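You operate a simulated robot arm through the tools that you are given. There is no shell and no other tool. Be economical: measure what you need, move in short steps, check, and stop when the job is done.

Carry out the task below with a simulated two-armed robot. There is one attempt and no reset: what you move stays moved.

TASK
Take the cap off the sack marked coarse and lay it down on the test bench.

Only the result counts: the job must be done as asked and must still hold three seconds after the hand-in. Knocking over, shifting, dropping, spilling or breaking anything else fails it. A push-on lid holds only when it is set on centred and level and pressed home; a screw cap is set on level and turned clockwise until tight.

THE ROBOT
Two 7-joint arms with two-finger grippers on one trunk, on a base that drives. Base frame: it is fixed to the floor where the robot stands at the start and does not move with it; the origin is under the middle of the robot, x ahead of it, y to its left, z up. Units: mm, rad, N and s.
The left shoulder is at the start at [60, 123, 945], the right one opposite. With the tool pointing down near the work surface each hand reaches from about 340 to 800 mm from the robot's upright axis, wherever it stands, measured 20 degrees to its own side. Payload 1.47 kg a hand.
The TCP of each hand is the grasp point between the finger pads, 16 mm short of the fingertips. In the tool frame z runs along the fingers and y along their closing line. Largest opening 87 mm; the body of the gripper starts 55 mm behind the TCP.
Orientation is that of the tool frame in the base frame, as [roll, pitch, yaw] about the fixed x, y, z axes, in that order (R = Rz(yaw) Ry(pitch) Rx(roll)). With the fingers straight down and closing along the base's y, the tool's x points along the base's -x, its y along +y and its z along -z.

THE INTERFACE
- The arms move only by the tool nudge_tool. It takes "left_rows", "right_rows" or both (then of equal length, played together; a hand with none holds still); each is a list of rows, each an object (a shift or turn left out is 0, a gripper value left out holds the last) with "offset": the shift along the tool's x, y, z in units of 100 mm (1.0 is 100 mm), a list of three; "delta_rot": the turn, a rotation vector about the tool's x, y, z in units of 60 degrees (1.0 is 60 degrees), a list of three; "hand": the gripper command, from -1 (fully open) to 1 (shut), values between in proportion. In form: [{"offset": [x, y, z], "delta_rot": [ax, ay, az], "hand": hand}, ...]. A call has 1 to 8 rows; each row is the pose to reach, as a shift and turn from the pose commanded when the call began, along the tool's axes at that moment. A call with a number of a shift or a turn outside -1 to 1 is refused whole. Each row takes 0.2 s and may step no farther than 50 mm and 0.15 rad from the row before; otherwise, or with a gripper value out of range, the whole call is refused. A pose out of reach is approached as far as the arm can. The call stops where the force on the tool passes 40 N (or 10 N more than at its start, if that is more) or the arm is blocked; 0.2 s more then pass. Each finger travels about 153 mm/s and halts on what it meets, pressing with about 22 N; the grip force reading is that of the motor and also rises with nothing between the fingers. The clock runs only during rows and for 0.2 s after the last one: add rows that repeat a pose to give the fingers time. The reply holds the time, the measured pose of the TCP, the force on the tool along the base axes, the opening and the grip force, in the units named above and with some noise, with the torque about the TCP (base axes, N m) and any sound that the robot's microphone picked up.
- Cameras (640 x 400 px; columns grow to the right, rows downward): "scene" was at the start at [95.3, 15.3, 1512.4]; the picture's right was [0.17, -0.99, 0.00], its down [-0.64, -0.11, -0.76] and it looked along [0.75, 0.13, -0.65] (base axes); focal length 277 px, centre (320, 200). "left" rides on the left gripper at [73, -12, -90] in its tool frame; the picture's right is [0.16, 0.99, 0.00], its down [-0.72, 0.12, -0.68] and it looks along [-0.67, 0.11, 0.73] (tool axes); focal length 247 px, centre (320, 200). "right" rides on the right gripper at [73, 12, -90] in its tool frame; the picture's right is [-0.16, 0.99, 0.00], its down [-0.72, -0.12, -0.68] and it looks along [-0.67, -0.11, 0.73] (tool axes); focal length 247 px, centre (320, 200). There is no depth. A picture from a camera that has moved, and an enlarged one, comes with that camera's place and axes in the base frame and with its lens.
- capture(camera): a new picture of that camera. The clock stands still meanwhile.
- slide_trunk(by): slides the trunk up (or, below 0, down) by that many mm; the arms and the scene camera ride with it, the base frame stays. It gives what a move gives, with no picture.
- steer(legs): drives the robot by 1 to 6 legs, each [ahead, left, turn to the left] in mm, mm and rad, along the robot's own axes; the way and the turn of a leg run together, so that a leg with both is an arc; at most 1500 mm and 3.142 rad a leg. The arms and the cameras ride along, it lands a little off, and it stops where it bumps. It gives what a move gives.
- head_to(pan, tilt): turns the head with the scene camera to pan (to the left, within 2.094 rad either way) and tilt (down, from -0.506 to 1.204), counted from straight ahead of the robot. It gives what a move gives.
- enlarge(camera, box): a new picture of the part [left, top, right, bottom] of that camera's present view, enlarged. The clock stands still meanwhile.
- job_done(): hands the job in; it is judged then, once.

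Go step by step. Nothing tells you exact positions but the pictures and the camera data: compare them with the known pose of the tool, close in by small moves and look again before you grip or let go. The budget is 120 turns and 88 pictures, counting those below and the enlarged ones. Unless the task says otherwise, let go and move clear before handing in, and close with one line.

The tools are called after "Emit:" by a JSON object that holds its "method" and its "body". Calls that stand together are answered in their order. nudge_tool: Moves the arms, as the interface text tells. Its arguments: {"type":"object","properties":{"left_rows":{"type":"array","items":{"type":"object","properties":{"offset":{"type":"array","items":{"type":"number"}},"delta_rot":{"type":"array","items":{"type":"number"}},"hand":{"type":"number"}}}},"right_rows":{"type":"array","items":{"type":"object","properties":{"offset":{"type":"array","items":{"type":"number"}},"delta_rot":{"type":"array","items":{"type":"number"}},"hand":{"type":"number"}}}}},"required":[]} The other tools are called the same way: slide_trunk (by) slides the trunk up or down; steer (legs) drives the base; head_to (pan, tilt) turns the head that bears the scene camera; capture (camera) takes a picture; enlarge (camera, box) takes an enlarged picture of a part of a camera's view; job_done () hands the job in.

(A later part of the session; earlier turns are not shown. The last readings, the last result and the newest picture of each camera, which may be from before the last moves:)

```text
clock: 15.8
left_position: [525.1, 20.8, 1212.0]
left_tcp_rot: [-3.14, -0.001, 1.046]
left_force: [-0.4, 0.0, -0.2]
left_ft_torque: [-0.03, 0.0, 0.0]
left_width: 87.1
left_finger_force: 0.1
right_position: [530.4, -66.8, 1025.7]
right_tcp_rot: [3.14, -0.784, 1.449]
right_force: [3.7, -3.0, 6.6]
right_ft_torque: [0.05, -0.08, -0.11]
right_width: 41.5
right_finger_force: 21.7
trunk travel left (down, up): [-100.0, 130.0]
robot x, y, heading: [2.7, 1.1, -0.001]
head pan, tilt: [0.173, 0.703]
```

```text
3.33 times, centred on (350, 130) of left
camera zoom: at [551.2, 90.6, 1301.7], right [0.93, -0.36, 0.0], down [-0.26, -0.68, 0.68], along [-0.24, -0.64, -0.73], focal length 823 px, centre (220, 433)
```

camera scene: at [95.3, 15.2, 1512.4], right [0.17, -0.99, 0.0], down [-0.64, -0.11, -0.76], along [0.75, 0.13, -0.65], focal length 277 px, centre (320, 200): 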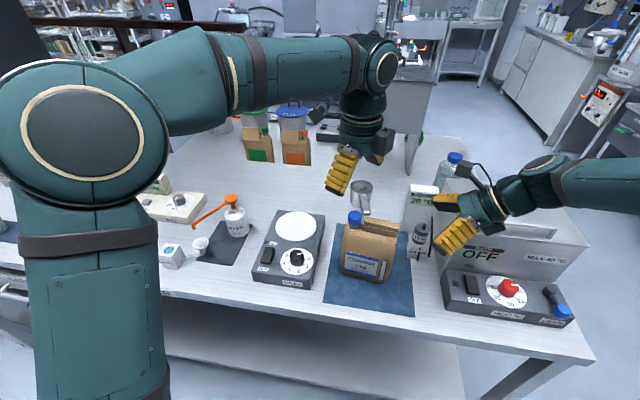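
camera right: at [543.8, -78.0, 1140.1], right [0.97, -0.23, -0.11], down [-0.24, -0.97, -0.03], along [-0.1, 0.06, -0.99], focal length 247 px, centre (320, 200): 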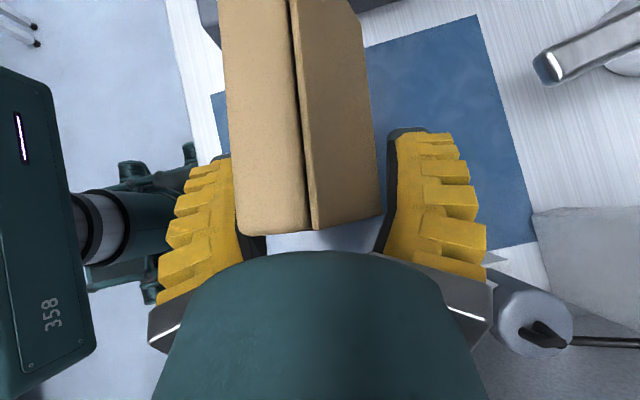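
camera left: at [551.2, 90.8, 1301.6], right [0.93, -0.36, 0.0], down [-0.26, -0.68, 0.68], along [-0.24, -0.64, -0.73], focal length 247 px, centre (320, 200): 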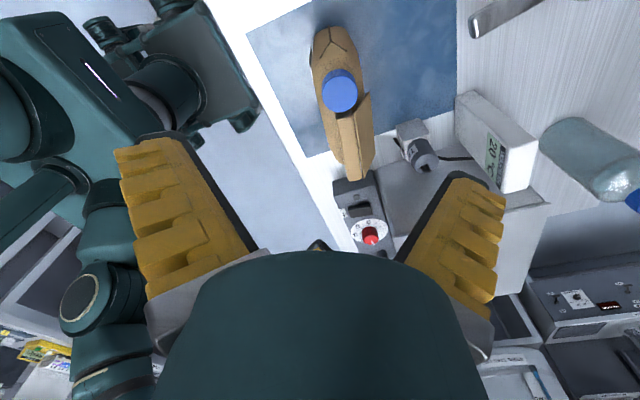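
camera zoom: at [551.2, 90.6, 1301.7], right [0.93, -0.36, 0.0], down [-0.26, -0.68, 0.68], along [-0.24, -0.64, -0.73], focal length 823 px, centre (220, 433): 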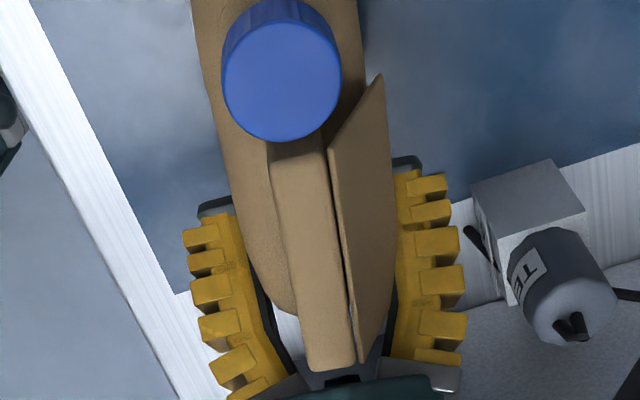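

The sack is held (41.5 mm wide, 22 N) and moved only 1–2 mm; the cap is now at about [539, 15, 1097]. The left hand goes above it, turned a little further and partly closed.

Emit:
{"method": "nudge_tool", "body": {"left_rows": [{"offset": [0.022, 0.148, 0.0], "delta_rot": [0, 0, 0.133], "hand": -0.2}, {"offset": [0.022, 0.148, 0.4], "delta_rot": [0, 0, 0.133], "hand": -0.2}, {"offset": [0.022, 0.148, 0.75], "delta_rot": [0, 0, 0.133], "hand": -0.2}], "right_rows": [{"hand": 0.5}, {"hand": 0.5}, {"hand": 0.5}]}}

Emit:
{"method": "capture", "body": {"camera": "left"}}

Emit:
{"method": "enlarge", "body": {"camera": "scene", "box": [310, 170, 420, 290]}}

Emit:
{"method": "capture", "body": {"camera": "right"}}

```text
clock: 16.6
left_position: [538.3, 17.2, 1132.8]
left_tcp_rot: [3.14, 0.0, 0.907]
left_force: [-0.4, -0.4, 0.3]
left_ft_torque: [-0.02, 0.0, 0.04]
left_width: 57.3
left_finger_force: 3.9
right_position: [529.4, -67.2, 1024.6]
right_tcp_rot: [3.14, -0.787, 1.449]
right_force: [5.4, -3.4, 8.6]
right_ft_torque: [0.25, -0.15, -0.12]
right_width: 41.8
right_finger_force: 22.3
trunk travel left (down, up): [-100.0, 130.0]
robot x, y, heading: [1.3, -0.8, 0.0]
head pan, tilt: [0.173, 0.703]
```

```text
49 pictures are left
camera left: at [573.7, 81.8, 1224.0], right [0.88, -0.48, 0.0], down [-0.35, -0.64, 0.68], along [-0.33, -0.6, -0.73], focal length 247 px, centre (320, 200)
```

left: 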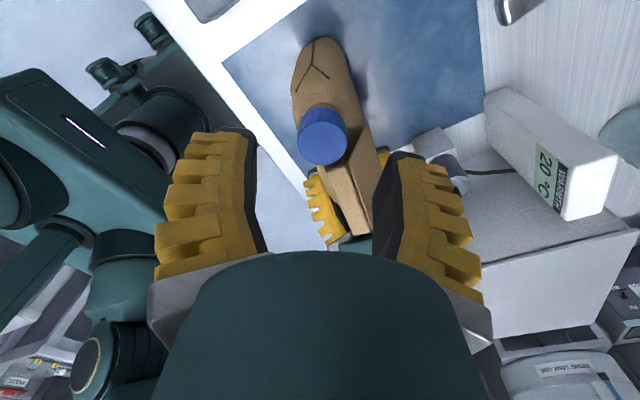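

```text
3.33 times, centred on (365, 230) of scene
camera zoom: at [95.3, 14.9, 1512.4], right [0.17, -0.99, 0.0], down [-0.64, -0.11, -0.76], along [0.75, 0.13, -0.65], focal length 922 px, centre (170, 100)
```

zoom: 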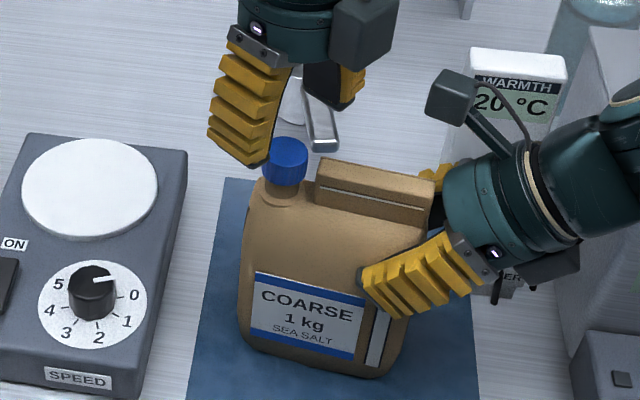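

```text
47 pictures are left
camera right: at [539.0, -78.0, 1140.4], right [0.97, -0.23, -0.11], down [-0.24, -0.97, -0.03], along [-0.1, 0.06, -0.99], focal length 247 px, centre (320, 200)
```

right: 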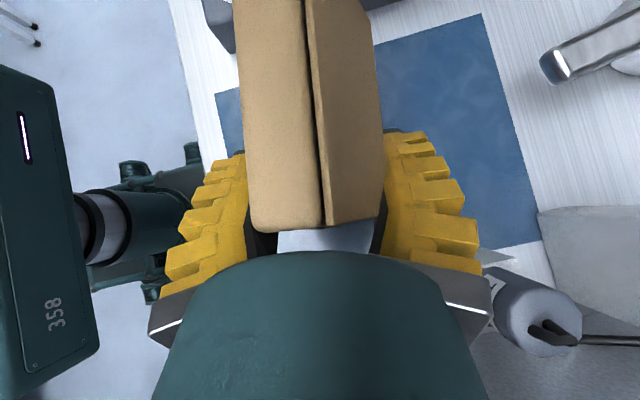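

I'll measure the cap's centre more exactly in the left camera before going down.

Emit:
{"method": "enlarge", "body": {"camera": "left", "box": [270, 80, 410, 180]}}

```text
4.00 times, centred on (340, 130) of left
camera zoom: at [573.7, 81.8, 1224.0], right [0.88, -0.48, 0.0], down [-0.35, -0.64, 0.68], along [-0.33, -0.6, -0.73], focal length 988 px, centre (240, 480)
```

zoom: 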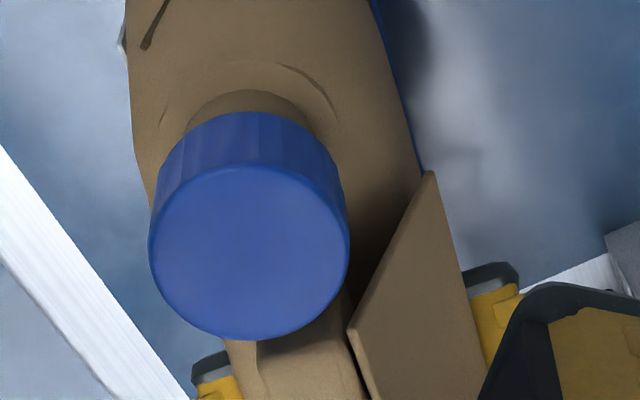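

The cap centre is at about [538.5, 16.5], straight under the hand. I'll go down to z 1100 in two steps.

Emit:
{"method": "nudge_tool", "body": {"left_rows": [{"offset": [0, 0, 0.12]}, {"offset": [0, 0, 0.24]}, {"offset": [0, 0, 0.33]}]}}

Emit:
{"method": "enlarge", "body": {"camera": "left", "box": [230, 80, 410, 240]}}

Emit:
{"method": "enlarge", "body": {"camera": "scene", "box": [310, 170, 420, 290]}}

```text
clock: 17.4
left_position: [539.2, 15.2, 1103.9]
left_tcp_rot: [3.141, 0.001, 0.908]
left_force: [0.1, 0.0, 0.4]
left_ft_torque: [0.03, -0.01, -0.03]
left_width: 57.6
left_finger_force: 3.7
right_position: [529.8, -66.1, 1025.1]
right_tcp_rot: [3.14, -0.786, 1.45]
right_force: [4.8, -3.7, 11.0]
right_ft_torque: [0.16, -0.12, -0.13]
right_width: 42.0
right_finger_force: 22.1
trunk travel left (down, up): [-100.0, 130.0]
robot x, y, heading: [-1.7, 0.8, -0.001]
head pan, tilt: [0.173, 0.703]
```

```text
2.50 times, centred on (320, 160) of left
camera zoom: at [573.6, 80.8, 1192.9], right [0.88, -0.48, 0.0], down [-0.35, -0.64, 0.68], along [-0.33, -0.59, -0.73], focal length 617 px, centre (320, 300)
```

zoom: 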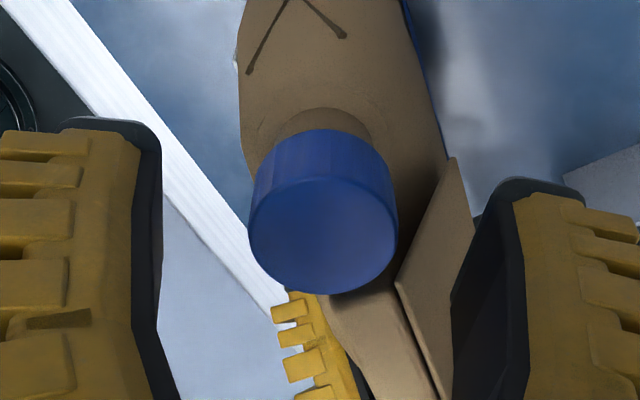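

```text
3.33 times, centred on (365, 230) of scene
camera zoom: at [95.0, 15.0, 1512.4], right [0.17, -0.99, 0.0], down [-0.64, -0.11, -0.76], along [0.75, 0.13, -0.65], focal length 922 px, centre (170, 100)
```

zoom: 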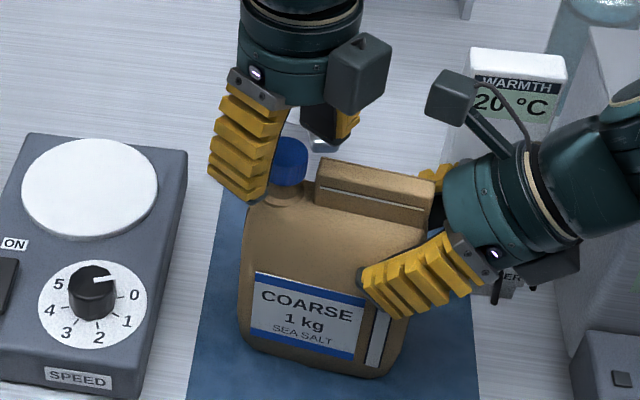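

The cap sits between the fingers. I'll lower 4 mm more and close gently on it, watching the side force.

Emit:
{"method": "nudge_tool", "body": {"left_rows": [{"offset": [0, 0, 0.04]}, {"offset": [0, 0, 0.04], "hand": 0.1}, {"offset": [0, 0, 0.04], "hand": 0.25}, {"offset": [0, 0, 0.04], "hand": 0.25}]}}

Emit:
{"method": "enlarge", "body": {"camera": "left", "box": [230, 80, 410, 240]}}

```text
clock: 18.4
left_position: [538.8, 14.8, 1099.1]
left_tcp_rot: [3.142, 0.0, 0.909]
left_force: [-0.3, -0.3, 0.2]
left_ft_torque: [0.05, 0.02, 0.0]
left_width: 38.8
left_finger_force: 4.2
right_position: [529.2, -65.9, 1025.3]
right_tcp_rot: [-3.141, -0.784, 1.449]
right_force: [3.0, -3.4, 11.1]
right_ft_torque: [0.15, -0.09, -0.17]
right_width: 42.3
right_finger_force: 22.2
trunk travel left (down, up): [-100.0, 130.0]
robot x, y, heading: [-0.7, -2.3, 0.004]
head pan, tilt: [0.173, 0.703]
```

```text
2.50 times, centred on (320, 160) of left
camera zoom: at [573.8, 80.9, 1189.1], right [0.88, -0.48, 0.0], down [-0.35, -0.64, 0.68], along [-0.33, -0.6, -0.73], focal length 617 px, centre (320, 300)
```

zoom: 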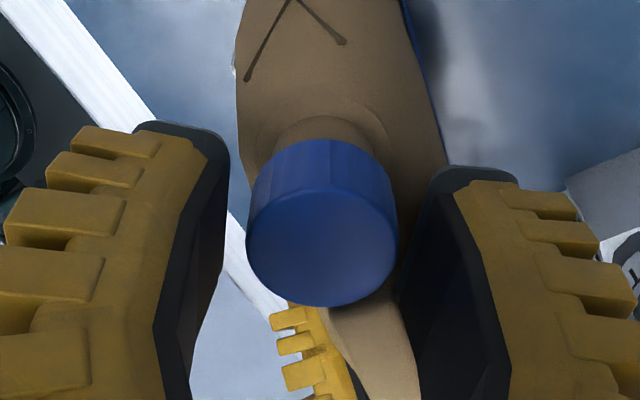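

The right-hand finger (in the picture) is closer, so I'll shift 1.7 mm that way and close firmly.

Emit:
{"method": "nudge_tool", "body": {"left_rows": [{"offset": [0, 0.017, 0], "hand": 0.25}, {"offset": [0, 0.017, 0], "hand": 0.4}, {"offset": [0, 0.017, 0], "hand": 0.6}, {"offset": [0, 0.017, 0], "hand": 0.8}]}}

Emit:
{"method": "enlarge", "body": {"camera": "left", "box": [230, 80, 410, 240]}}

```text
clock: 19.4
left_position: [540.5, 14.0, 1098.9]
left_tcp_rot: [3.141, 0.0, 0.91]
left_force: [0.4, 2.5, 1.4]
left_ft_torque: [0.02, -0.05, 0.24]
left_width: 24.4
left_finger_force: 12.6
right_position: [529.6, -66.5, 1025.2]
right_tcp_rot: [-3.141, -0.786, 1.448]
right_force: [1.9, -4.8, 9.3]
right_ft_torque: [0.21, 0.02, -0.22]
right_width: 42.0
right_finger_force: 22.4
trunk travel left (down, up): [-100.0, 130.0]
robot x, y, heading: [-1.9, -0.3, 0.001]
head pan, tilt: [0.173, 0.703]
```

```text
2.50 times, centred on (320, 160) of left
camera zoom: at [574.9, 79.9, 1189.0], right [0.88, -0.48, 0.0], down [-0.35, -0.64, 0.68], along [-0.33, -0.6, -0.73], focal length 617 px, centre (320, 300)
```

zoom: 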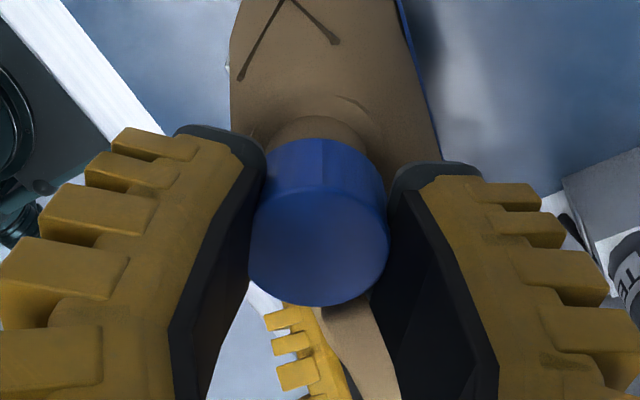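

The cap is gripped. I'll tighten the grip and try a small counter-clockwise turn of about 15°.

Emit:
{"method": "nudge_tool", "body": {"left_rows": [{"hand": 1}, {"hand": 1}, {"hand": 1, "delta_rot": [0, 0, -0.08]}, {"hand": 1, "delta_rot": [0, 0, -0.16]}, {"hand": 1, "delta_rot": [0, 0, -0.25]}]}}

Emit:
{"method": "enlarge", "body": {"camera": "left", "box": [230, 80, 410, 240]}}

Emit:
{"method": "enlarge", "body": {"camera": "scene", "box": [310, 170, 420, 290]}}

```text
clock: 20.6
left_position: [540.2, 13.9, 1097.8]
left_tcp_rot: [-3.14, 0.0, 1.172]
left_force: [-0.2, 10.2, 2.1]
left_ft_torque: [0.11, 0.01, -0.03]
left_width: 17.5
left_finger_force: 22.0
right_position: [528.5, -66.1, 1025.0]
right_tcp_rot: [-3.141, -0.783, 1.45]
right_force: [2.5, -8.7, 3.0]
right_ft_torque: [0.25, 0.0, -0.11]
right_width: 42.3
right_finger_force: 21.5
trunk travel left (down, up): [-100.0, 130.0]
robot x, y, heading: [2.5, 0.0, 0.001]
head pan, tilt: [0.173, 0.703]
```

```text
2.50 times, centred on (320, 160) of left
camera zoom: at [557.5, 87.2, 1189.1], right [0.97, -0.24, 0.0], down [-0.17, -0.71, 0.68], along [-0.16, -0.66, -0.73], focal length 617 px, centre (320, 300)
```

zoom: 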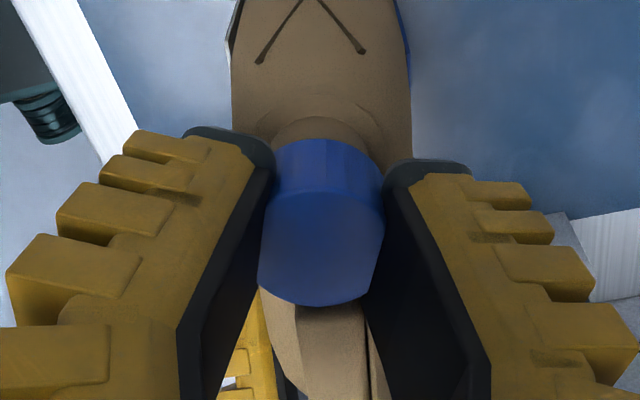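

```text
3.33 times, centred on (365, 230) of scene
camera zoom: at [95.1, 15.8, 1512.4], right [0.17, -0.99, 0.0], down [-0.64, -0.11, -0.76], along [0.75, 0.13, -0.65], focal length 922 px, centre (170, 100)
```

zoom: 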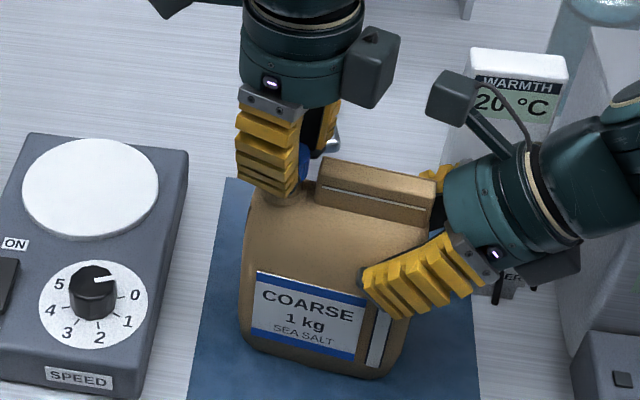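

The opening reads 17.5 mm, less than the cap's width, and there is a 10 N side force, so the grip is not as expected. I'll look closely before turning further.

Emit:
{"method": "enlarge", "body": {"camera": "scene", "box": [330, 195, 380, 245]}}

Emit:
{"method": "capture", "body": {"camera": "left"}}

```text
8.00 times, centred on (355, 220) of scene
camera zoom: at [95.1, 15.8, 1512.4], right [0.17, -0.99, 0.0], down [-0.64, -0.11, -0.76], along [0.75, 0.13, -0.65], focal length 2214 px, centre (40, 40)
```

zoom: 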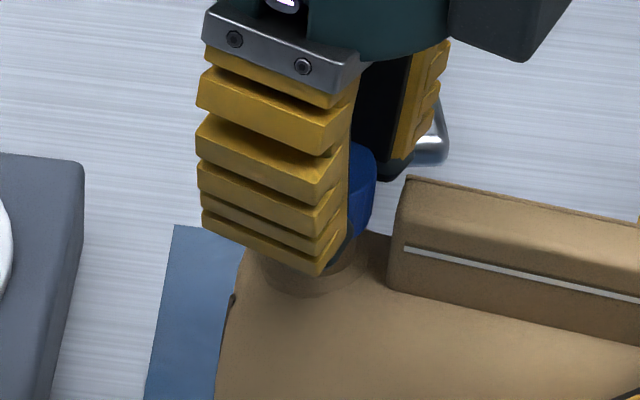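

```text
38 pictures are left
camera left: at [557.5, 87.2, 1189.1], right [0.97, -0.24, 0.0], down [-0.17, -0.71, 0.68], along [-0.16, -0.66, -0.73], focal length 247 px, centre (320, 200)
```

left: 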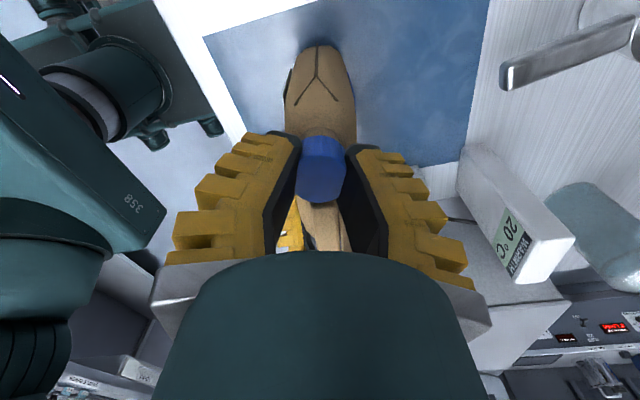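

The back finger is most likely touching the ridge or flap, while the cap has enough height to be gripped above the ridge. I'll turn back, release, rise 25 mm and re-measure the cap.

Emit:
{"method": "nudge_tool", "body": {"left_rows": [{"delta_rot": [0, 0, 0.125], "hand": 1}, {"delta_rot": [0, 0, 0.25], "hand": 1}, {"delta_rot": [0, 0, 0.25], "hand": -0.1}, {"delta_rot": [0, 0, 0.25], "hand": -0.1}, {"delta_rot": [0, 0, 0.25], "offset": [0, 0, -0.12]}, {"delta_rot": [0, 0, 0.25], "offset": [0.0219, -0.02, -0.28]}]}}

Emit:
{"method": "enlarge", "body": {"camera": "left", "box": [250, 60, 430, 220]}}

Emit:
{"method": "enlarge", "body": {"camera": "scene", "box": [325, 195, 415, 275]}}

```text
clock: 22.0
left_position: [539.4, 17.4, 1128.2]
left_tcp_rot: [-3.14, 0.001, 0.908]
left_force: [0.4, -0.3, -0.1]
left_ft_torque: [-0.03, -0.01, -0.03]
left_width: 53.3
left_finger_force: 4.5
right_position: [528.3, -65.3, 1024.3]
right_tcp_rot: [-3.141, -0.786, 1.449]
right_force: [0.0, 0.3, 2.4]
right_ft_torque: [0.24, 0.26, -0.11]
right_width: 41.1
right_finger_force: 21.9
trunk travel left (down, up): [-100.0, 130.0]
robot x, y, heading: [2.4, -1.6, 0.001]
head pan, tilt: [0.173, 0.703]
```

```text
2.50 times, centred on (340, 140) of left
camera zoom: at [574.4, 82.5, 1218.1], right [0.88, -0.48, 0.0], down [-0.35, -0.64, 0.68], along [-0.33, -0.6, -0.73], focal length 617 px, centre (270, 350)
```

zoom: 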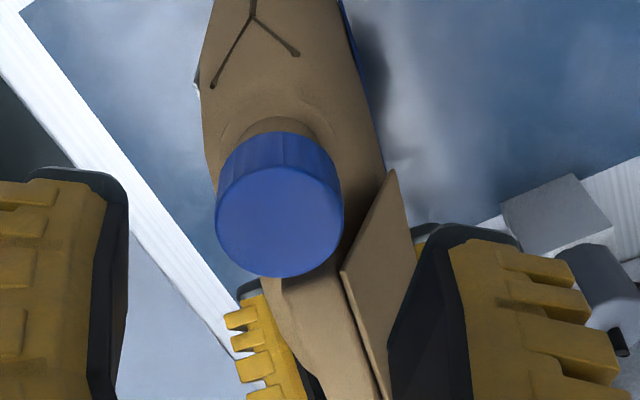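

```text
5.00 times, centred on (370, 235) of scene
camera zoom: at [95.1, 15.4, 1512.4], right [0.17, -0.99, 0.0], down [-0.64, -0.11, -0.76], along [0.75, 0.13, -0.65], focal length 1384 px, centre (70, 25)
```

zoom: 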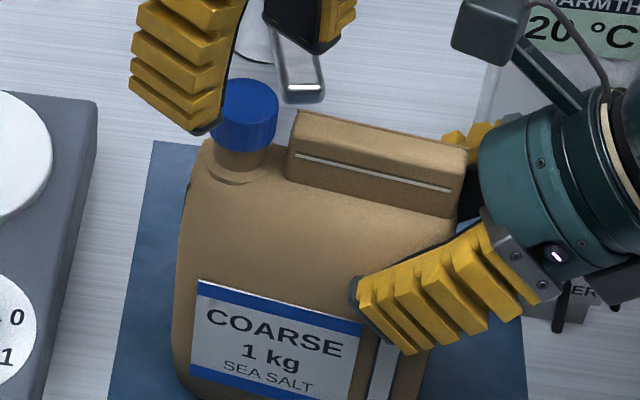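

The cap top measures [540, 15, 1095], and the flexible fingers explain the small opening reading. I'll re-grip higher, with the fingertips near ridge height (TCP z 1103), and turn 60°.

Emit:
{"method": "nudge_tool", "body": {"left_rows": [{"offset": [-0.012, 0.02, 0.12]}, {"offset": [-0.012, 0.02, 0.25]}, {"offset": [-0.012, 0.02, 0.25], "hand": 0.4}, {"offset": [-0.012, 0.02, 0.25], "hand": 1}, {"offset": [-0.012, 0.02, 0.25], "hand": 1}, {"offset": [-0.012, 0.02, 0.25], "hand": 1}]}}

Emit:
{"method": "nudge_tool", "body": {"left_rows": [{"delta_rot": [0, 0, -0.06]}, {"delta_rot": [0, 0, -0.12]}, {"delta_rot": [0, 0, -0.2]}, {"delta_rot": [0, 0, -0.3]}, {"delta_rot": [0, 0, -0.4]}, {"delta_rot": [0, 0, -0.5]}]}}

Emit:
{"method": "enlarge", "body": {"camera": "left", "box": [230, 80, 410, 240]}}

Emit:
{"method": "enlarge", "body": {"camera": "scene", "box": [325, 195, 415, 275]}}

```text
clock: 23.4
left_position: [539.9, 14.2, 1102.4]
left_tcp_rot: [3.14, 0.0, 0.906]
left_force: [2.9, -1.0, 0.8]
left_ft_torque: [0.01, -0.02, -0.01]
left_width: 18.4
left_finger_force: 22.3
right_position: [528.5, -65.4, 1025.4]
right_tcp_rot: [3.141, -0.786, 1.449]
right_force: [-0.7, 1.4, 1.8]
right_ft_torque: [-0.01, 0.01, 0.13]
right_width: 40.9
right_finger_force: 22.0
trunk travel left (down, up): [-100.0, 130.0]
robot x, y, heading: [-3.4, -2.8, 0.002]
head pan, tilt: [0.173, 0.703]
```

```text
clock: 24.8
left_position: [540.7, 15.0, 1102.5]
left_tcp_rot: [-3.141, 0.001, 1.433]
left_force: [-2.3, 2.2, 2.7]
left_ft_torque: [0.06, 0.03, 0.0]
left_width: 16.8
left_finger_force: 21.9
right_position: [529.1, -65.4, 1025.7]
right_tcp_rot: [3.141, -0.785, 1.449]
right_force: [2.9, 2.1, 0.6]
right_ft_torque: [0.15, 0.27, -0.08]
right_width: 40.9
right_finger_force: 21.5
trunk travel left (down, up): [-100.0, 130.0]
robot x, y, heading: [-1.2, -0.4, -0.003]
head pan, tilt: [0.173, 0.703]
```

```text
2.50 times, centred on (320, 160) of left
camera zoom: at [539.1, 89.3, 1192.6], right [1.0, 0.02, 0.0], down [0.02, -0.73, 0.68], along [0.01, -0.68, -0.73], focal length 617 px, centre (320, 300)
```

zoom: 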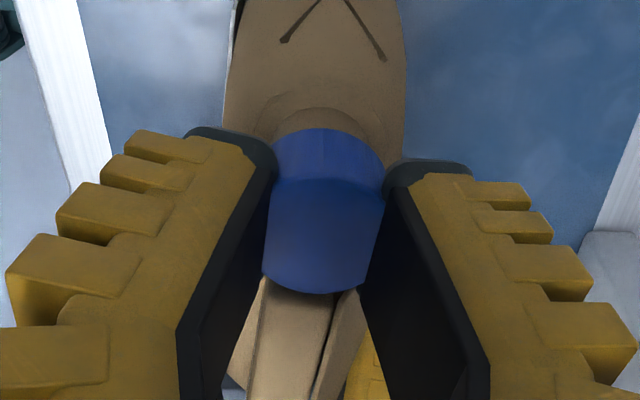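

```text
5.00 times, centred on (370, 235) of scene
camera zoom: at [95.2, 15.7, 1512.4], right [0.17, -0.99, 0.0], down [-0.64, -0.11, -0.76], along [0.75, 0.13, -0.65], focal length 1384 px, centre (70, 25)
```

zoom: 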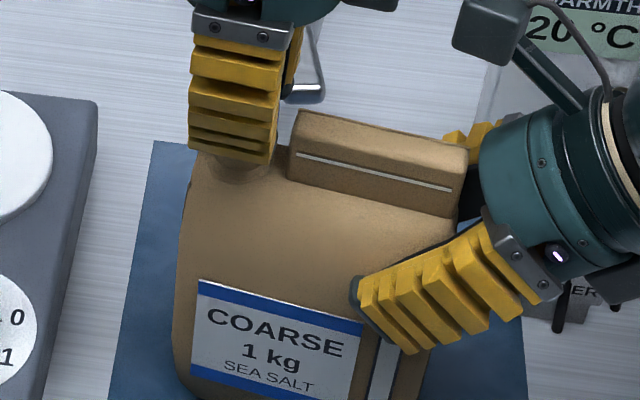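

The side forces are now small and the sack holds still. I'll go on turning another 60°.

Emit:
{"method": "nudge_tool", "body": {"left_rows": [{"delta_rot": [0, 0, -0.125]}, {"delta_rot": [0, 0, -0.25]}, {"delta_rot": [0, 0, -0.375]}, {"delta_rot": [0, 0, -0.5]}, {"delta_rot": [0, 0, -0.625]}, {"delta_rot": [0, 0, -0.75]}, {"delta_rot": [0, 0, -0.875]}, {"delta_rot": [0, 0, -1.0]}]}}

Emit:
{"method": "enlarge", "body": {"camera": "left", "box": [230, 80, 410, 240]}}

Emit:
{"method": "enlarge", "body": {"camera": "scene", "box": [325, 195, 415, 275]}}

```text
clock: 26.6
left_position: [539.1, 14.6, 1103.4]
left_tcp_rot: [3.14, 0.001, 2.482]
left_force: [-10.0, 4.7, 26.4]
left_ft_torque: [-0.52, 0.23, -0.41]
left_width: 19.6
left_finger_force: 21.2
right_position: [529.2, -66.8, 1025.2]
right_tcp_rot: [3.14, -0.783, 1.448]
right_force: [13.3, -1.2, 0.6]
right_ft_torque: [-0.19, 0.22, -0.2]
right_width: 40.8
right_finger_force: 22.3
trunk travel left (down, up): [-100.0, 130.0]
robot x, y, heading: [0.3, -2.0, 0.001]
head pan, tilt: [0.173, 0.703]
```

```text
2.50 times, centred on (320, 160) of left
camera zoom: at [475.0, 51.5, 1193.5], right [0.48, 0.88, 0.0], down [0.64, -0.35, 0.68], along [0.6, -0.33, -0.73], focal length 617 px, centre (320, 300)
```

zoom: 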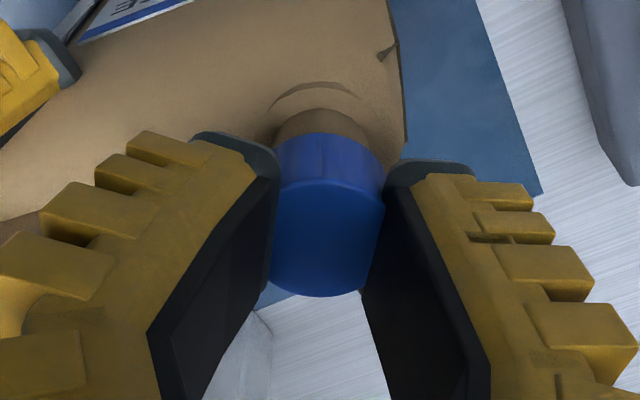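

```text
5.00 times, centred on (370, 235) of scene
camera zoom: at [94.3, 15.7, 1512.5], right [0.17, -0.99, 0.0], down [-0.64, -0.11, -0.76], along [0.75, 0.13, -0.65], focal length 1384 px, centre (70, 25)
```

zoom: 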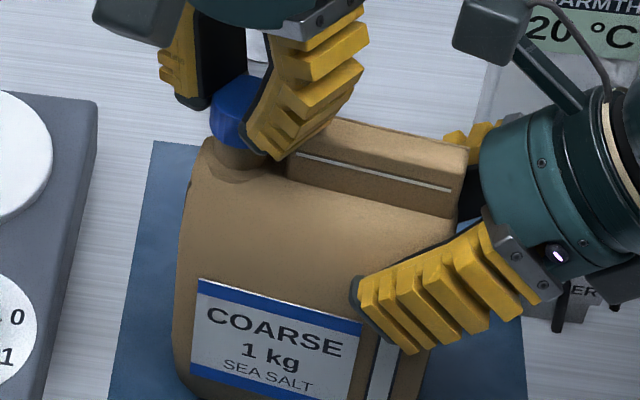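

There is now a 26 N upward push, either from the ridge under a finger or from the cap rising on its thread. I'll ease the hand up 3 mm and read the force.

Emit:
{"method": "nudge_tool", "body": {"left_rows": [{"offset": [0, 0, -0.015]}, {"offset": [0, 0, -0.03]}, {"offset": [0, 0, -0.03]}]}}

Emit:
{"method": "enlarge", "body": {"camera": "scene", "box": [325, 195, 415, 275]}}

```text
clock: 27.4
left_position: [541.5, 15.1, 1105.5]
left_tcp_rot: [3.141, -0.003, 2.477]
left_force: [-6.1, 2.0, 7.2]
left_ft_torque: [-0.31, 0.17, -0.06]
left_width: 18.2
left_finger_force: 22.2
right_position: [528.0, -66.6, 1025.0]
right_tcp_rot: [3.141, -0.787, 1.449]
right_force: [6.9, -2.8, 0.1]
right_ft_torque: [-0.11, -0.01, -0.31]
right_width: 40.8
right_finger_force: 21.6
trunk travel left (down, up): [-100.0, 130.0]
robot x, y, heading: [0.3, 1.8, 0.002]
head pan, tilt: [0.173, 0.703]
```

```text
5.00 times, centred on (370, 235) of scene
camera zoom: at [95.0, 15.1, 1512.3], right [0.17, -0.99, 0.0], down [-0.64, -0.11, -0.76], along [0.75, 0.13, -0.65], focal length 1384 px, centre (70, 25)
```

zoom: 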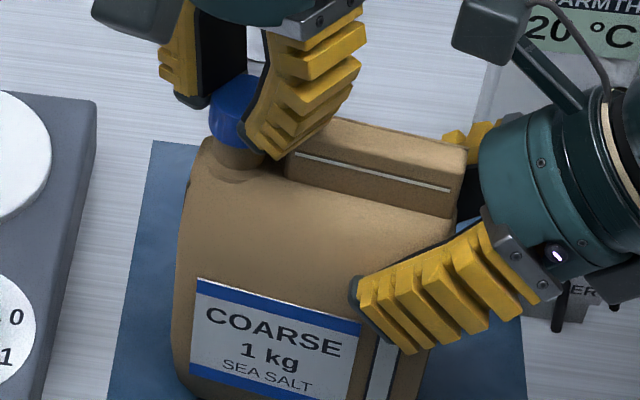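

The force fell to 7 N. I'll lift another 3 mm as a test of whether the cap is still held by its thread.

Emit:
{"method": "nudge_tool", "body": {"left_rows": [{"offset": [0, 0, -0.015]}, {"offset": [0, 0, -0.03]}, {"offset": [0, 0, -0.03]}]}}

Emit:
{"method": "enlarge", "body": {"camera": "left", "box": [230, 80, 410, 240]}}

```text
clock: 28.2
left_position: [542.3, 13.7, 1110.2]
left_tcp_rot: [3.14, 0.003, 2.479]
left_force: [1.9, 1.2, 5.0]
left_ft_torque: [0.07, -0.02, 0.0]
left_width: 5.8
left_finger_force: 22.3
right_position: [529.4, -66.3, 1026.3]
right_tcp_rot: [-3.141, -0.786, 1.45]
right_force: [0.3, -4.2, 2.8]
right_ft_torque: [-0.39, 0.18, -0.14]
right_width: 40.7
right_finger_force: 21.8
trunk travel left (down, up): [-100.0, 130.0]
robot x, y, heading: [-1.4, 2.7, 0.003]
head pan, tilt: [0.173, 0.703]
```

```text
2.50 times, centred on (320, 160) of left
camera zoom: at [476.5, 51.0, 1199.5], right [0.48, 0.88, 0.0], down [0.64, -0.35, 0.68], along [0.6, -0.33, -0.73], focal length 617 px, centre (320, 300)
```

zoom: 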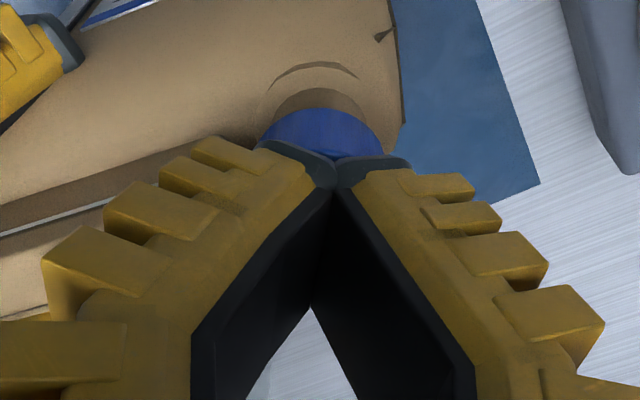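

The fingers slipped off the top of the cap, so the grip was too high; it needs to go deeper. I'll open, rise, turn back clockwise and compare the cap from the same viewpoint as before.

Emit:
{"method": "nudge_tool", "body": {"left_rows": [{"hand": -0.15}, {"hand": -0.15}, {"offset": [0, 0, -0.19], "hand": -0.15}]}}

Emit:
{"method": "nudge_tool", "body": {"left_rows": [{"delta_rot": [0, 0, 0.125]}, {"delta_rot": [0, 0, 0.25]}, {"delta_rot": [0, 0, 0.375]}, {"delta_rot": [0, 0, 0.5]}, {"delta_rot": [0, 0, 0.625]}, {"delta_rot": [0, 0, 0.75]}, {"delta_rot": [0, 0, 0.875]}, {"delta_rot": [0, 0, 1.0]}]}}

Emit:
{"method": "nudge_tool", "body": {"left_rows": [{"delta_rot": [0, 0, 0.125]}, {"delta_rot": [0, 0, 0.25]}, {"delta_rot": [0, 0, 0.375]}, {"delta_rot": [0, 0, 0.5]}]}}

Emit:
{"method": "enlarge", "body": {"camera": "left", "box": [270, 80, 410, 180]}}

Emit:
{"method": "enlarge", "body": {"camera": "scene", "box": [325, 195, 375, 235]}}

```text
clock: 29.0
left_position: [541.9, 14.7, 1129.1]
left_tcp_rot: [3.141, 0.0, 2.478]
left_force: [0.0, 0.3, -0.5]
left_ft_torque: [0.02, 0.02, 0.0]
left_width: 55.3
left_finger_force: 3.8
right_position: [529.1, -66.1, 1025.3]
right_tcp_rot: [-3.141, -0.785, 1.447]
right_force: [-1.2, -1.2, 2.9]
right_ft_torque: [0.21, 0.04, -0.05]
right_width: 41.1
right_finger_force: 21.8
trunk travel left (down, up): [-100.0, 130.0]
robot x, y, heading: [0.1, -3.7, 0.001]
head pan, tilt: [0.173, 0.703]
```

```text
clock: 30.8
left_position: [541.8, 15.8, 1127.4]
left_tcp_rot: [3.141, 0.0, 1.428]
left_force: [-0.5, 0.9, -0.8]
left_ft_torque: [0.01, -0.02, 0.0]
left_width: 55.4
left_finger_force: 3.0
right_position: [528.9, -66.7, 1025.0]
right_tcp_rot: [3.141, -0.785, 1.451]
right_force: [-3.5, 0.3, 2.9]
right_ft_torque: [-0.01, 0.12, -0.03]
right_width: 40.6
right_finger_force: 21.0
trunk travel left (down, up): [-100.0, 130.0]
robot x, y, heading: [0.7, 1.9, 0.002]
head pan, tilt: [0.173, 0.703]
```

```text
clock: 31.8
left_position: [540.2, 13.8, 1127.6]
left_tcp_rot: [3.141, 0.0, 0.907]
left_force: [0.1, 0.6, -0.6]
left_ft_torque: [0.0, 0.02, 0.03]
left_width: 55.4
left_finger_force: 4.0
right_position: [530.0, -66.0, 1025.0]
right_tcp_rot: [-3.141, -0.786, 1.449]
right_force: [-3.1, 1.1, 1.7]
right_ft_torque: [-0.02, 0.14, -0.03]
right_width: 40.7
right_finger_force: 21.8
trunk travel left (down, up): [-100.0, 130.0]
robot x, y, heading: [1.8, -2.5, 0.005]
head pan, tilt: [0.173, 0.703]
```

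```text
4.00 times, centred on (340, 130) of left
camera zoom: at [575.9, 79.9, 1217.5], right [0.87, -0.48, 0.0], down [-0.36, -0.64, 0.68], along [-0.33, -0.6, -0.73], focal length 988 px, centre (240, 480)
```

zoom: 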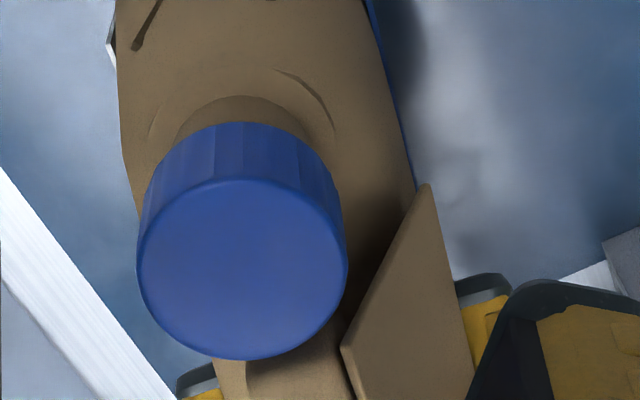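

```text
10.00 times, centred on (350, 215) of scene
camera zoom: at [94.7, 15.5, 1512.4], right [0.17, -0.99, 0.0], down [-0.64, -0.11, -0.76], along [0.75, 0.13, -0.65], focal length 2767 px, centre (20, 50)
```

zoom: 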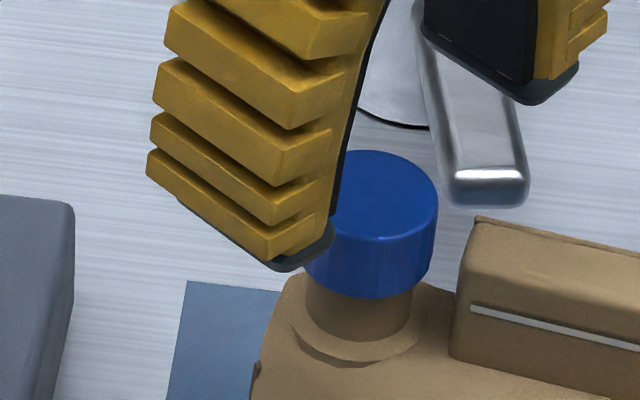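

The cap's facets have moved, so it does turn. I'll re-grip it deeper with the cap nearer the fingers' inner edge, 9 mm off-centre, so the fingers clear the ridge, and turn about the cap's axis.

Emit:
{"method": "nudge_tool", "body": {"left_rows": [{"offset": [0.05, 0.01, 0], "delta_rot": [0, 0, 0.1], "hand": -0.03}, {"offset": [0.099, 0.018, 0], "delta_rot": [0, 0, 0.2]}, {"offset": [0.099, 0.018, 0.15], "delta_rot": [0, 0, 0.2]}, {"offset": [0.099, 0.018, 0.31], "delta_rot": [0, 0, 0.2]}, {"offset": [0.099, 0.018, 0.31], "delta_rot": [0, 0, 0.2]}]}}

Emit:
{"method": "enlarge", "body": {"camera": "left", "box": [230, 80, 410, 240]}}

```text
clock: 33.0
left_position: [547.1, 21.6, 1097.0]
left_tcp_rot: [3.141, -0.002, 0.697]
left_force: [-0.3, -0.7, 0.3]
left_ft_torque: [0.0, 0.07, -0.03]
left_width: 50.5
left_finger_force: 3.7
right_position: [529.5, -64.9, 1024.9]
right_tcp_rot: [3.14, -0.787, 1.45]
right_force: [-2.2, 0.9, 1.8]
right_ft_torque: [0.02, 0.14, 0.01]
right_width: 40.8
right_finger_force: 22.3
trunk travel left (down, up): [-100.0, 130.0]
robot x, y, heading: [-2.8, 0.1, -0.002]
head pan, tilt: [0.173, 0.703]
```

```text
2.50 times, centred on (320, 160) of left
camera zoom: at [596.0, 77.4, 1186.6], right [0.76, -0.65, 0.0], down [-0.48, -0.55, 0.68], along [-0.45, -0.51, -0.73], focal length 617 px, centre (320, 300)
```

zoom: 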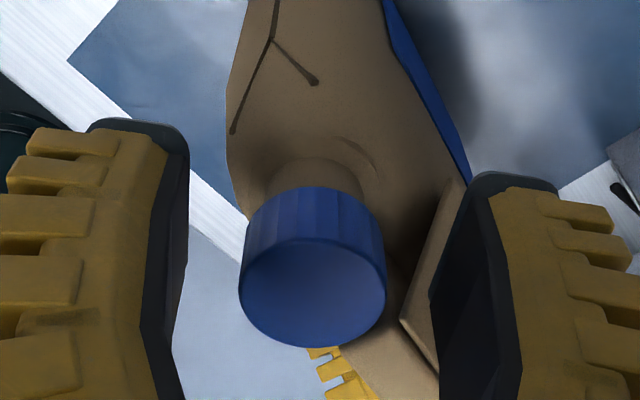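

Well centred. Closing on the cap and turning the first 45° about its axis.

Emit:
{"method": "nudge_tool", "body": {"left_rows": [{"hand": 0.4}, {"hand": 0.8}, {"hand": 1}, {"hand": 1}]}}

Emit:
{"method": "nudge_tool", "body": {"left_rows": [{"offset": [-0.0008, -0.0118, 0], "delta_rot": [0, 0, -0.125]}, {"offset": [-0.0031, -0.0233, 0], "delta_rot": [0, 0, -0.25]}, {"offset": [-0.0069, -0.0344, 0], "delta_rot": [0, 0, -0.375]}, {"offset": [-0.0121, -0.045, 0], "delta_rot": [0, 0, -0.5]}, {"offset": [-0.0186, -0.0548, 0], "delta_rot": [0, 0, -0.625]}, {"offset": [-0.0264, -0.0636, 0], "delta_rot": [0, 0, -0.75]}]}}

Emit:
{"method": "enlarge", "body": {"camera": "left", "box": [230, 80, 410, 240]}}

```text
clock: 34.0
left_position: [548.3, 20.7, 1097.3]
left_tcp_rot: [-3.141, 0.001, 0.697]
left_force: [-0.7, -0.5, 2.9]
left_ft_torque: [0.02, 0.01, -0.03]
left_width: 16.7
left_finger_force: 21.9
right_position: [529.3, -65.9, 1026.0]
right_tcp_rot: [3.14, -0.785, 1.449]
right_force: [-1.0, 0.3, 0.7]
right_ft_torque: [0.05, 0.06, -0.04]
right_width: 40.9
right_finger_force: 22.3
trunk travel left (down, up): [-100.0, 130.0]
robot x, y, heading: [-2.2, -2.2, 0.007]
head pan, tilt: [0.173, 0.703]
```

```text
clock: 35.4
left_position: [541.8, 24.0, 1096.6]
left_tcp_rot: [-3.141, 0.0, 1.486]
left_force: [-2.0, -0.6, 3.7]
left_ft_torque: [-0.02, 0.02, 0.0]
left_width: 17.5
left_finger_force: 22.1
right_position: [528.8, -65.5, 1025.7]
right_tcp_rot: [-3.142, -0.785, 1.448]
right_force: [-0.2, 1.6, 0.8]
right_ft_torque: [0.0, 0.13, -0.07]
right_width: 41.0
right_finger_force: 21.9
trunk travel left (down, up): [-100.0, 130.0]
robot x, y, heading: [-0.0, 4.2, -0.002]
head pan, tilt: [0.173, 0.703]
```

```text
2.50 times, centred on (320, 160) of left
camera zoom: at [536.1, 98.7, 1186.5], right [1.0, 0.07, 0.0], down [0.05, -0.73, 0.68], along [0.05, -0.68, -0.73], focal length 617 px, centre (320, 300)
```

zoom: 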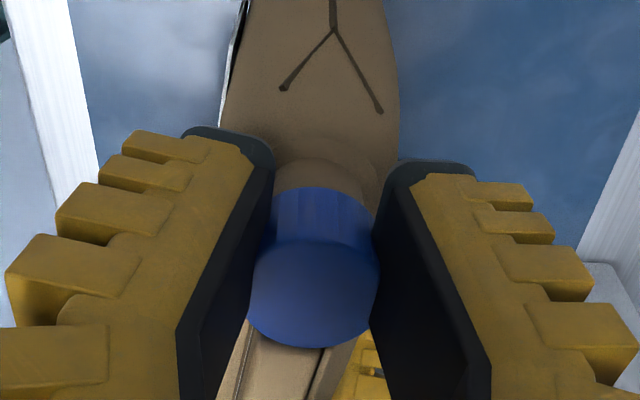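

Forces stay clean. Next 45°, then release, rise, and turn back 90° for another stroke.

Emit:
{"method": "nudge_tool", "body": {"left_rows": [{"offset": [-0.0008, -0.0118, 0], "delta_rot": [0, 0, -0.125]}, {"offset": [-0.0031, -0.0233, 0], "delta_rot": [0, 0, -0.25]}, {"offset": [-0.0069, -0.0344, 0], "delta_rot": [0, 0, -0.375]}, {"offset": [-0.0121, -0.045, 0], "delta_rot": [0, 0, -0.5]}, {"offset": [-0.0186, -0.0548, 0], "delta_rot": [0, 0, -0.625]}, {"offset": [-0.0264, -0.0636, 0], "delta_rot": [0, 0, -0.75]}]}}

Emit:
{"method": "nudge_tool", "body": {"left_rows": [{"offset": [0, 0, -0.02]}, {"offset": [0, 0, -0.04]}, {"offset": [0, 0, -0.04]}]}}

Emit:
{"method": "enlarge", "body": {"camera": "left", "box": [230, 80, 410, 240]}}

```text
clock: 36.8
left_position: [534.6, 22.2, 1097.0]
left_tcp_rot: [-3.14, 0.0, 2.27]
left_force: [-5.8, 0.2, 4.7]
left_ft_torque: [0.01, 0.04, -0.06]
left_width: 17.1
left_finger_force: 21.5
right_position: [528.2, -66.5, 1025.0]
right_tcp_rot: [3.141, -0.785, 1.448]
right_force: [4.0, 0.6, 0.7]
right_ft_torque: [-0.07, 0.32, -0.2]
right_width: 41.1
right_finger_force: 22.0
trunk travel left (down, up): [-100.0, 130.0]
robot x, y, heading: [1.6, 1.0, -0.002]
head pan, tilt: [0.173, 0.703]
```

```text
clock: 37.6
left_position: [536.0, 22.7, 1099.4]
left_tcp_rot: [-3.141, -0.002, 2.269]
left_force: [-3.7, -0.2, -11.1]
left_ft_torque: [0.24, 0.14, -0.02]
left_width: 14.5
left_finger_force: 22.1
right_position: [530.1, -66.0, 1025.2]
right_tcp_rot: [3.141, -0.785, 1.448]
right_force: [3.0, -0.2, 6.1]
right_ft_torque: [0.34, 0.15, -0.23]
right_width: 40.8
right_finger_force: 21.9
trunk travel left (down, up): [-100.0, 130.0]
robot x, y, heading: [-3.8, -5.0, -0.002]
head pan, tilt: [0.173, 0.703]
```

```text
2.50 times, centred on (320, 160) of left
camera zoom: at [479.7, 71.9, 1189.6], right [0.65, 0.76, 0.0], down [0.56, -0.48, 0.68], along [0.51, -0.44, -0.73], focal length 617 px, centre (320, 300)
```

zoom: 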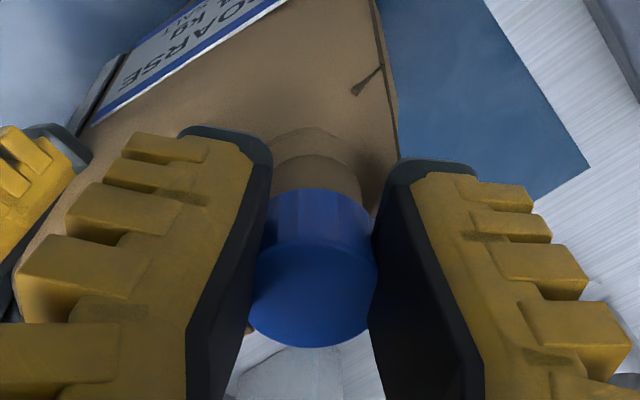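

The cap resists a 4 mm lift with 11 N, so it is still on its thread. I'll lower back, release, return, and make the next 90° stroke.

Emit:
{"method": "nudge_tool", "body": {"left_rows": [{"offset": [0, 0, 0.035]}, {"offset": [0, 0, 0.035], "hand": -0.03}, {"offset": [0, 0, 0.035], "hand": -0.03}, {"offset": [0, 0, 0.035], "hand": -0.03}, {"offset": [0, 0, -0.1]}, {"offset": [0, 0, -0.26]}]}}

Emit:
{"method": "nudge_tool", "body": {"left_rows": [{"offset": [-0.0008, 0.0118, 0], "delta_rot": [0, 0, 0.125]}, {"offset": [-0.0031, 0.0233, 0], "delta_rot": [0, 0, 0.25]}, {"offset": [-0.0069, 0.0344, 0], "delta_rot": [0, 0, 0.375]}, {"offset": [-0.0121, 0.045, 0], "delta_rot": [0, 0, 0.5]}, {"offset": [-0.0186, 0.0548, 0], "delta_rot": [0, 0, 0.625]}, {"offset": [-0.0264, 0.0636, 0], "delta_rot": [0, 0, 0.75]}]}}

Emit:
{"method": "nudge_tool", "body": {"left_rows": [{"offset": [-0.0008, 0.0118, 0], "delta_rot": [0, 0, 0.125]}, {"offset": [-0.0031, 0.0233, 0], "delta_rot": [0, 0, 0.25]}, {"offset": [-0.0069, 0.0344, 0], "delta_rot": [0, 0, 0.375]}, {"offset": [-0.0121, 0.045, 0], "delta_rot": [0, 0, 0.5]}, {"offset": [-0.0186, 0.0548, 0], "delta_rot": [0, 0, 0.625]}, {"offset": [-0.0264, 0.0636, 0], "delta_rot": [0, 0, 0.75]}]}}

Emit:
{"method": "enlarge", "body": {"camera": "left", "box": [230, 80, 410, 240]}}

Emit:
{"method": "enlarge", "body": {"camera": "scene", "box": [325, 195, 375, 235]}}

```text
clock: 39.0
left_position: [535.9, 22.5, 1125.5]
left_tcp_rot: [-3.14, 0.0, 2.269]
left_force: [0.5, 0.5, -0.6]
left_ft_torque: [0.0, -0.01, 0.01]
left_width: 50.6
left_finger_force: 3.8
right_position: [529.6, -65.5, 1026.2]
right_tcp_rot: [-3.141, -0.785, 1.448]
right_force: [0.9, 1.0, 4.1]
right_ft_torque: [-0.03, -0.01, -0.15]
right_width: 40.5
right_finger_force: 22.0
trunk travel left (down, up): [-100.0, 130.0]
robot x, y, heading: [2.6, -0.1, -0.002]
head pan, tilt: [0.173, 0.703]
```

```text
clock: 40.4
left_position: [541.7, 24.3, 1126.5]
left_tcp_rot: [-3.141, 0.0, 1.482]
left_force: [-0.9, -0.6, 0.0]
left_ft_torque: [-0.02, -0.02, -0.03]
left_width: 50.2
left_finger_force: 4.0
right_position: [529.3, -67.5, 1025.1]
right_tcp_rot: [3.141, -0.785, 1.45]
right_force: [1.6, 2.0, 4.2]
right_ft_torque: [0.04, 0.08, -0.15]
right_width: 40.8
right_finger_force: 21.8
trunk travel left (down, up): [-100.0, 130.0]
robot x, y, heading: [3.8, 1.5, 0.003]
head pan, tilt: [0.173, 0.703]
```

```text
clock: 41.8
left_position: [547.7, 22.0, 1126.0]
left_tcp_rot: [3.141, 0.0, 0.697]
left_force: [0.3, 0.1, -0.3]
left_ft_torque: [0.03, 0.0, -0.04]
left_width: 50.3
left_finger_force: 4.0
right_position: [529.5, -66.8, 1025.4]
right_tcp_rot: [3.141, -0.785, 1.449]
right_force: [1.3, 1.4, 3.7]
right_ft_torque: [0.04, 0.07, -0.1]
right_width: 40.8
right_finger_force: 21.9
trunk travel left (down, up): [-100.0, 130.0]
robot x, y, heading: [2.0, -2.3, -0.002]
head pan, tilt: [0.173, 0.703]
```

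```text
2.50 times, centred on (320, 160) of left
camera zoom: at [596.1, 78.0, 1216.2], right [0.75, -0.66, 0.0], down [-0.48, -0.55, 0.68], along [-0.45, -0.51, -0.73], focal length 617 px, centre (320, 300)
```

zoom: 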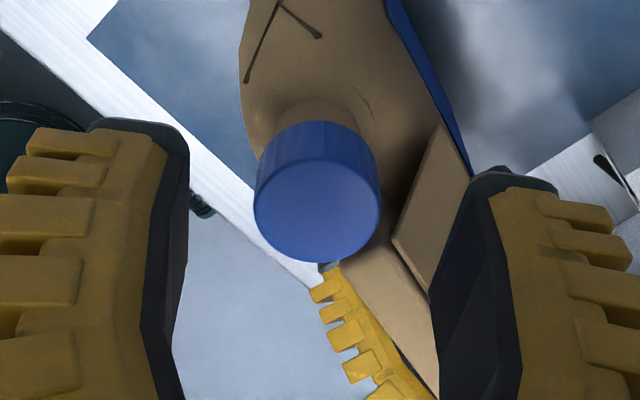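

```text
10.00 times, centred on (350, 215) of scene
camera zoom: at [95.2, 15.5, 1512.4], right [0.17, -0.99, 0.0], down [-0.64, -0.11, -0.76], along [0.75, 0.13, -0.65], focal length 2767 px, centre (20, 50)
```

zoom: 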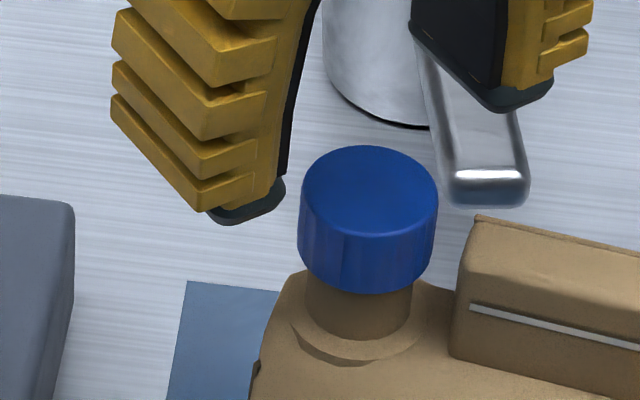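

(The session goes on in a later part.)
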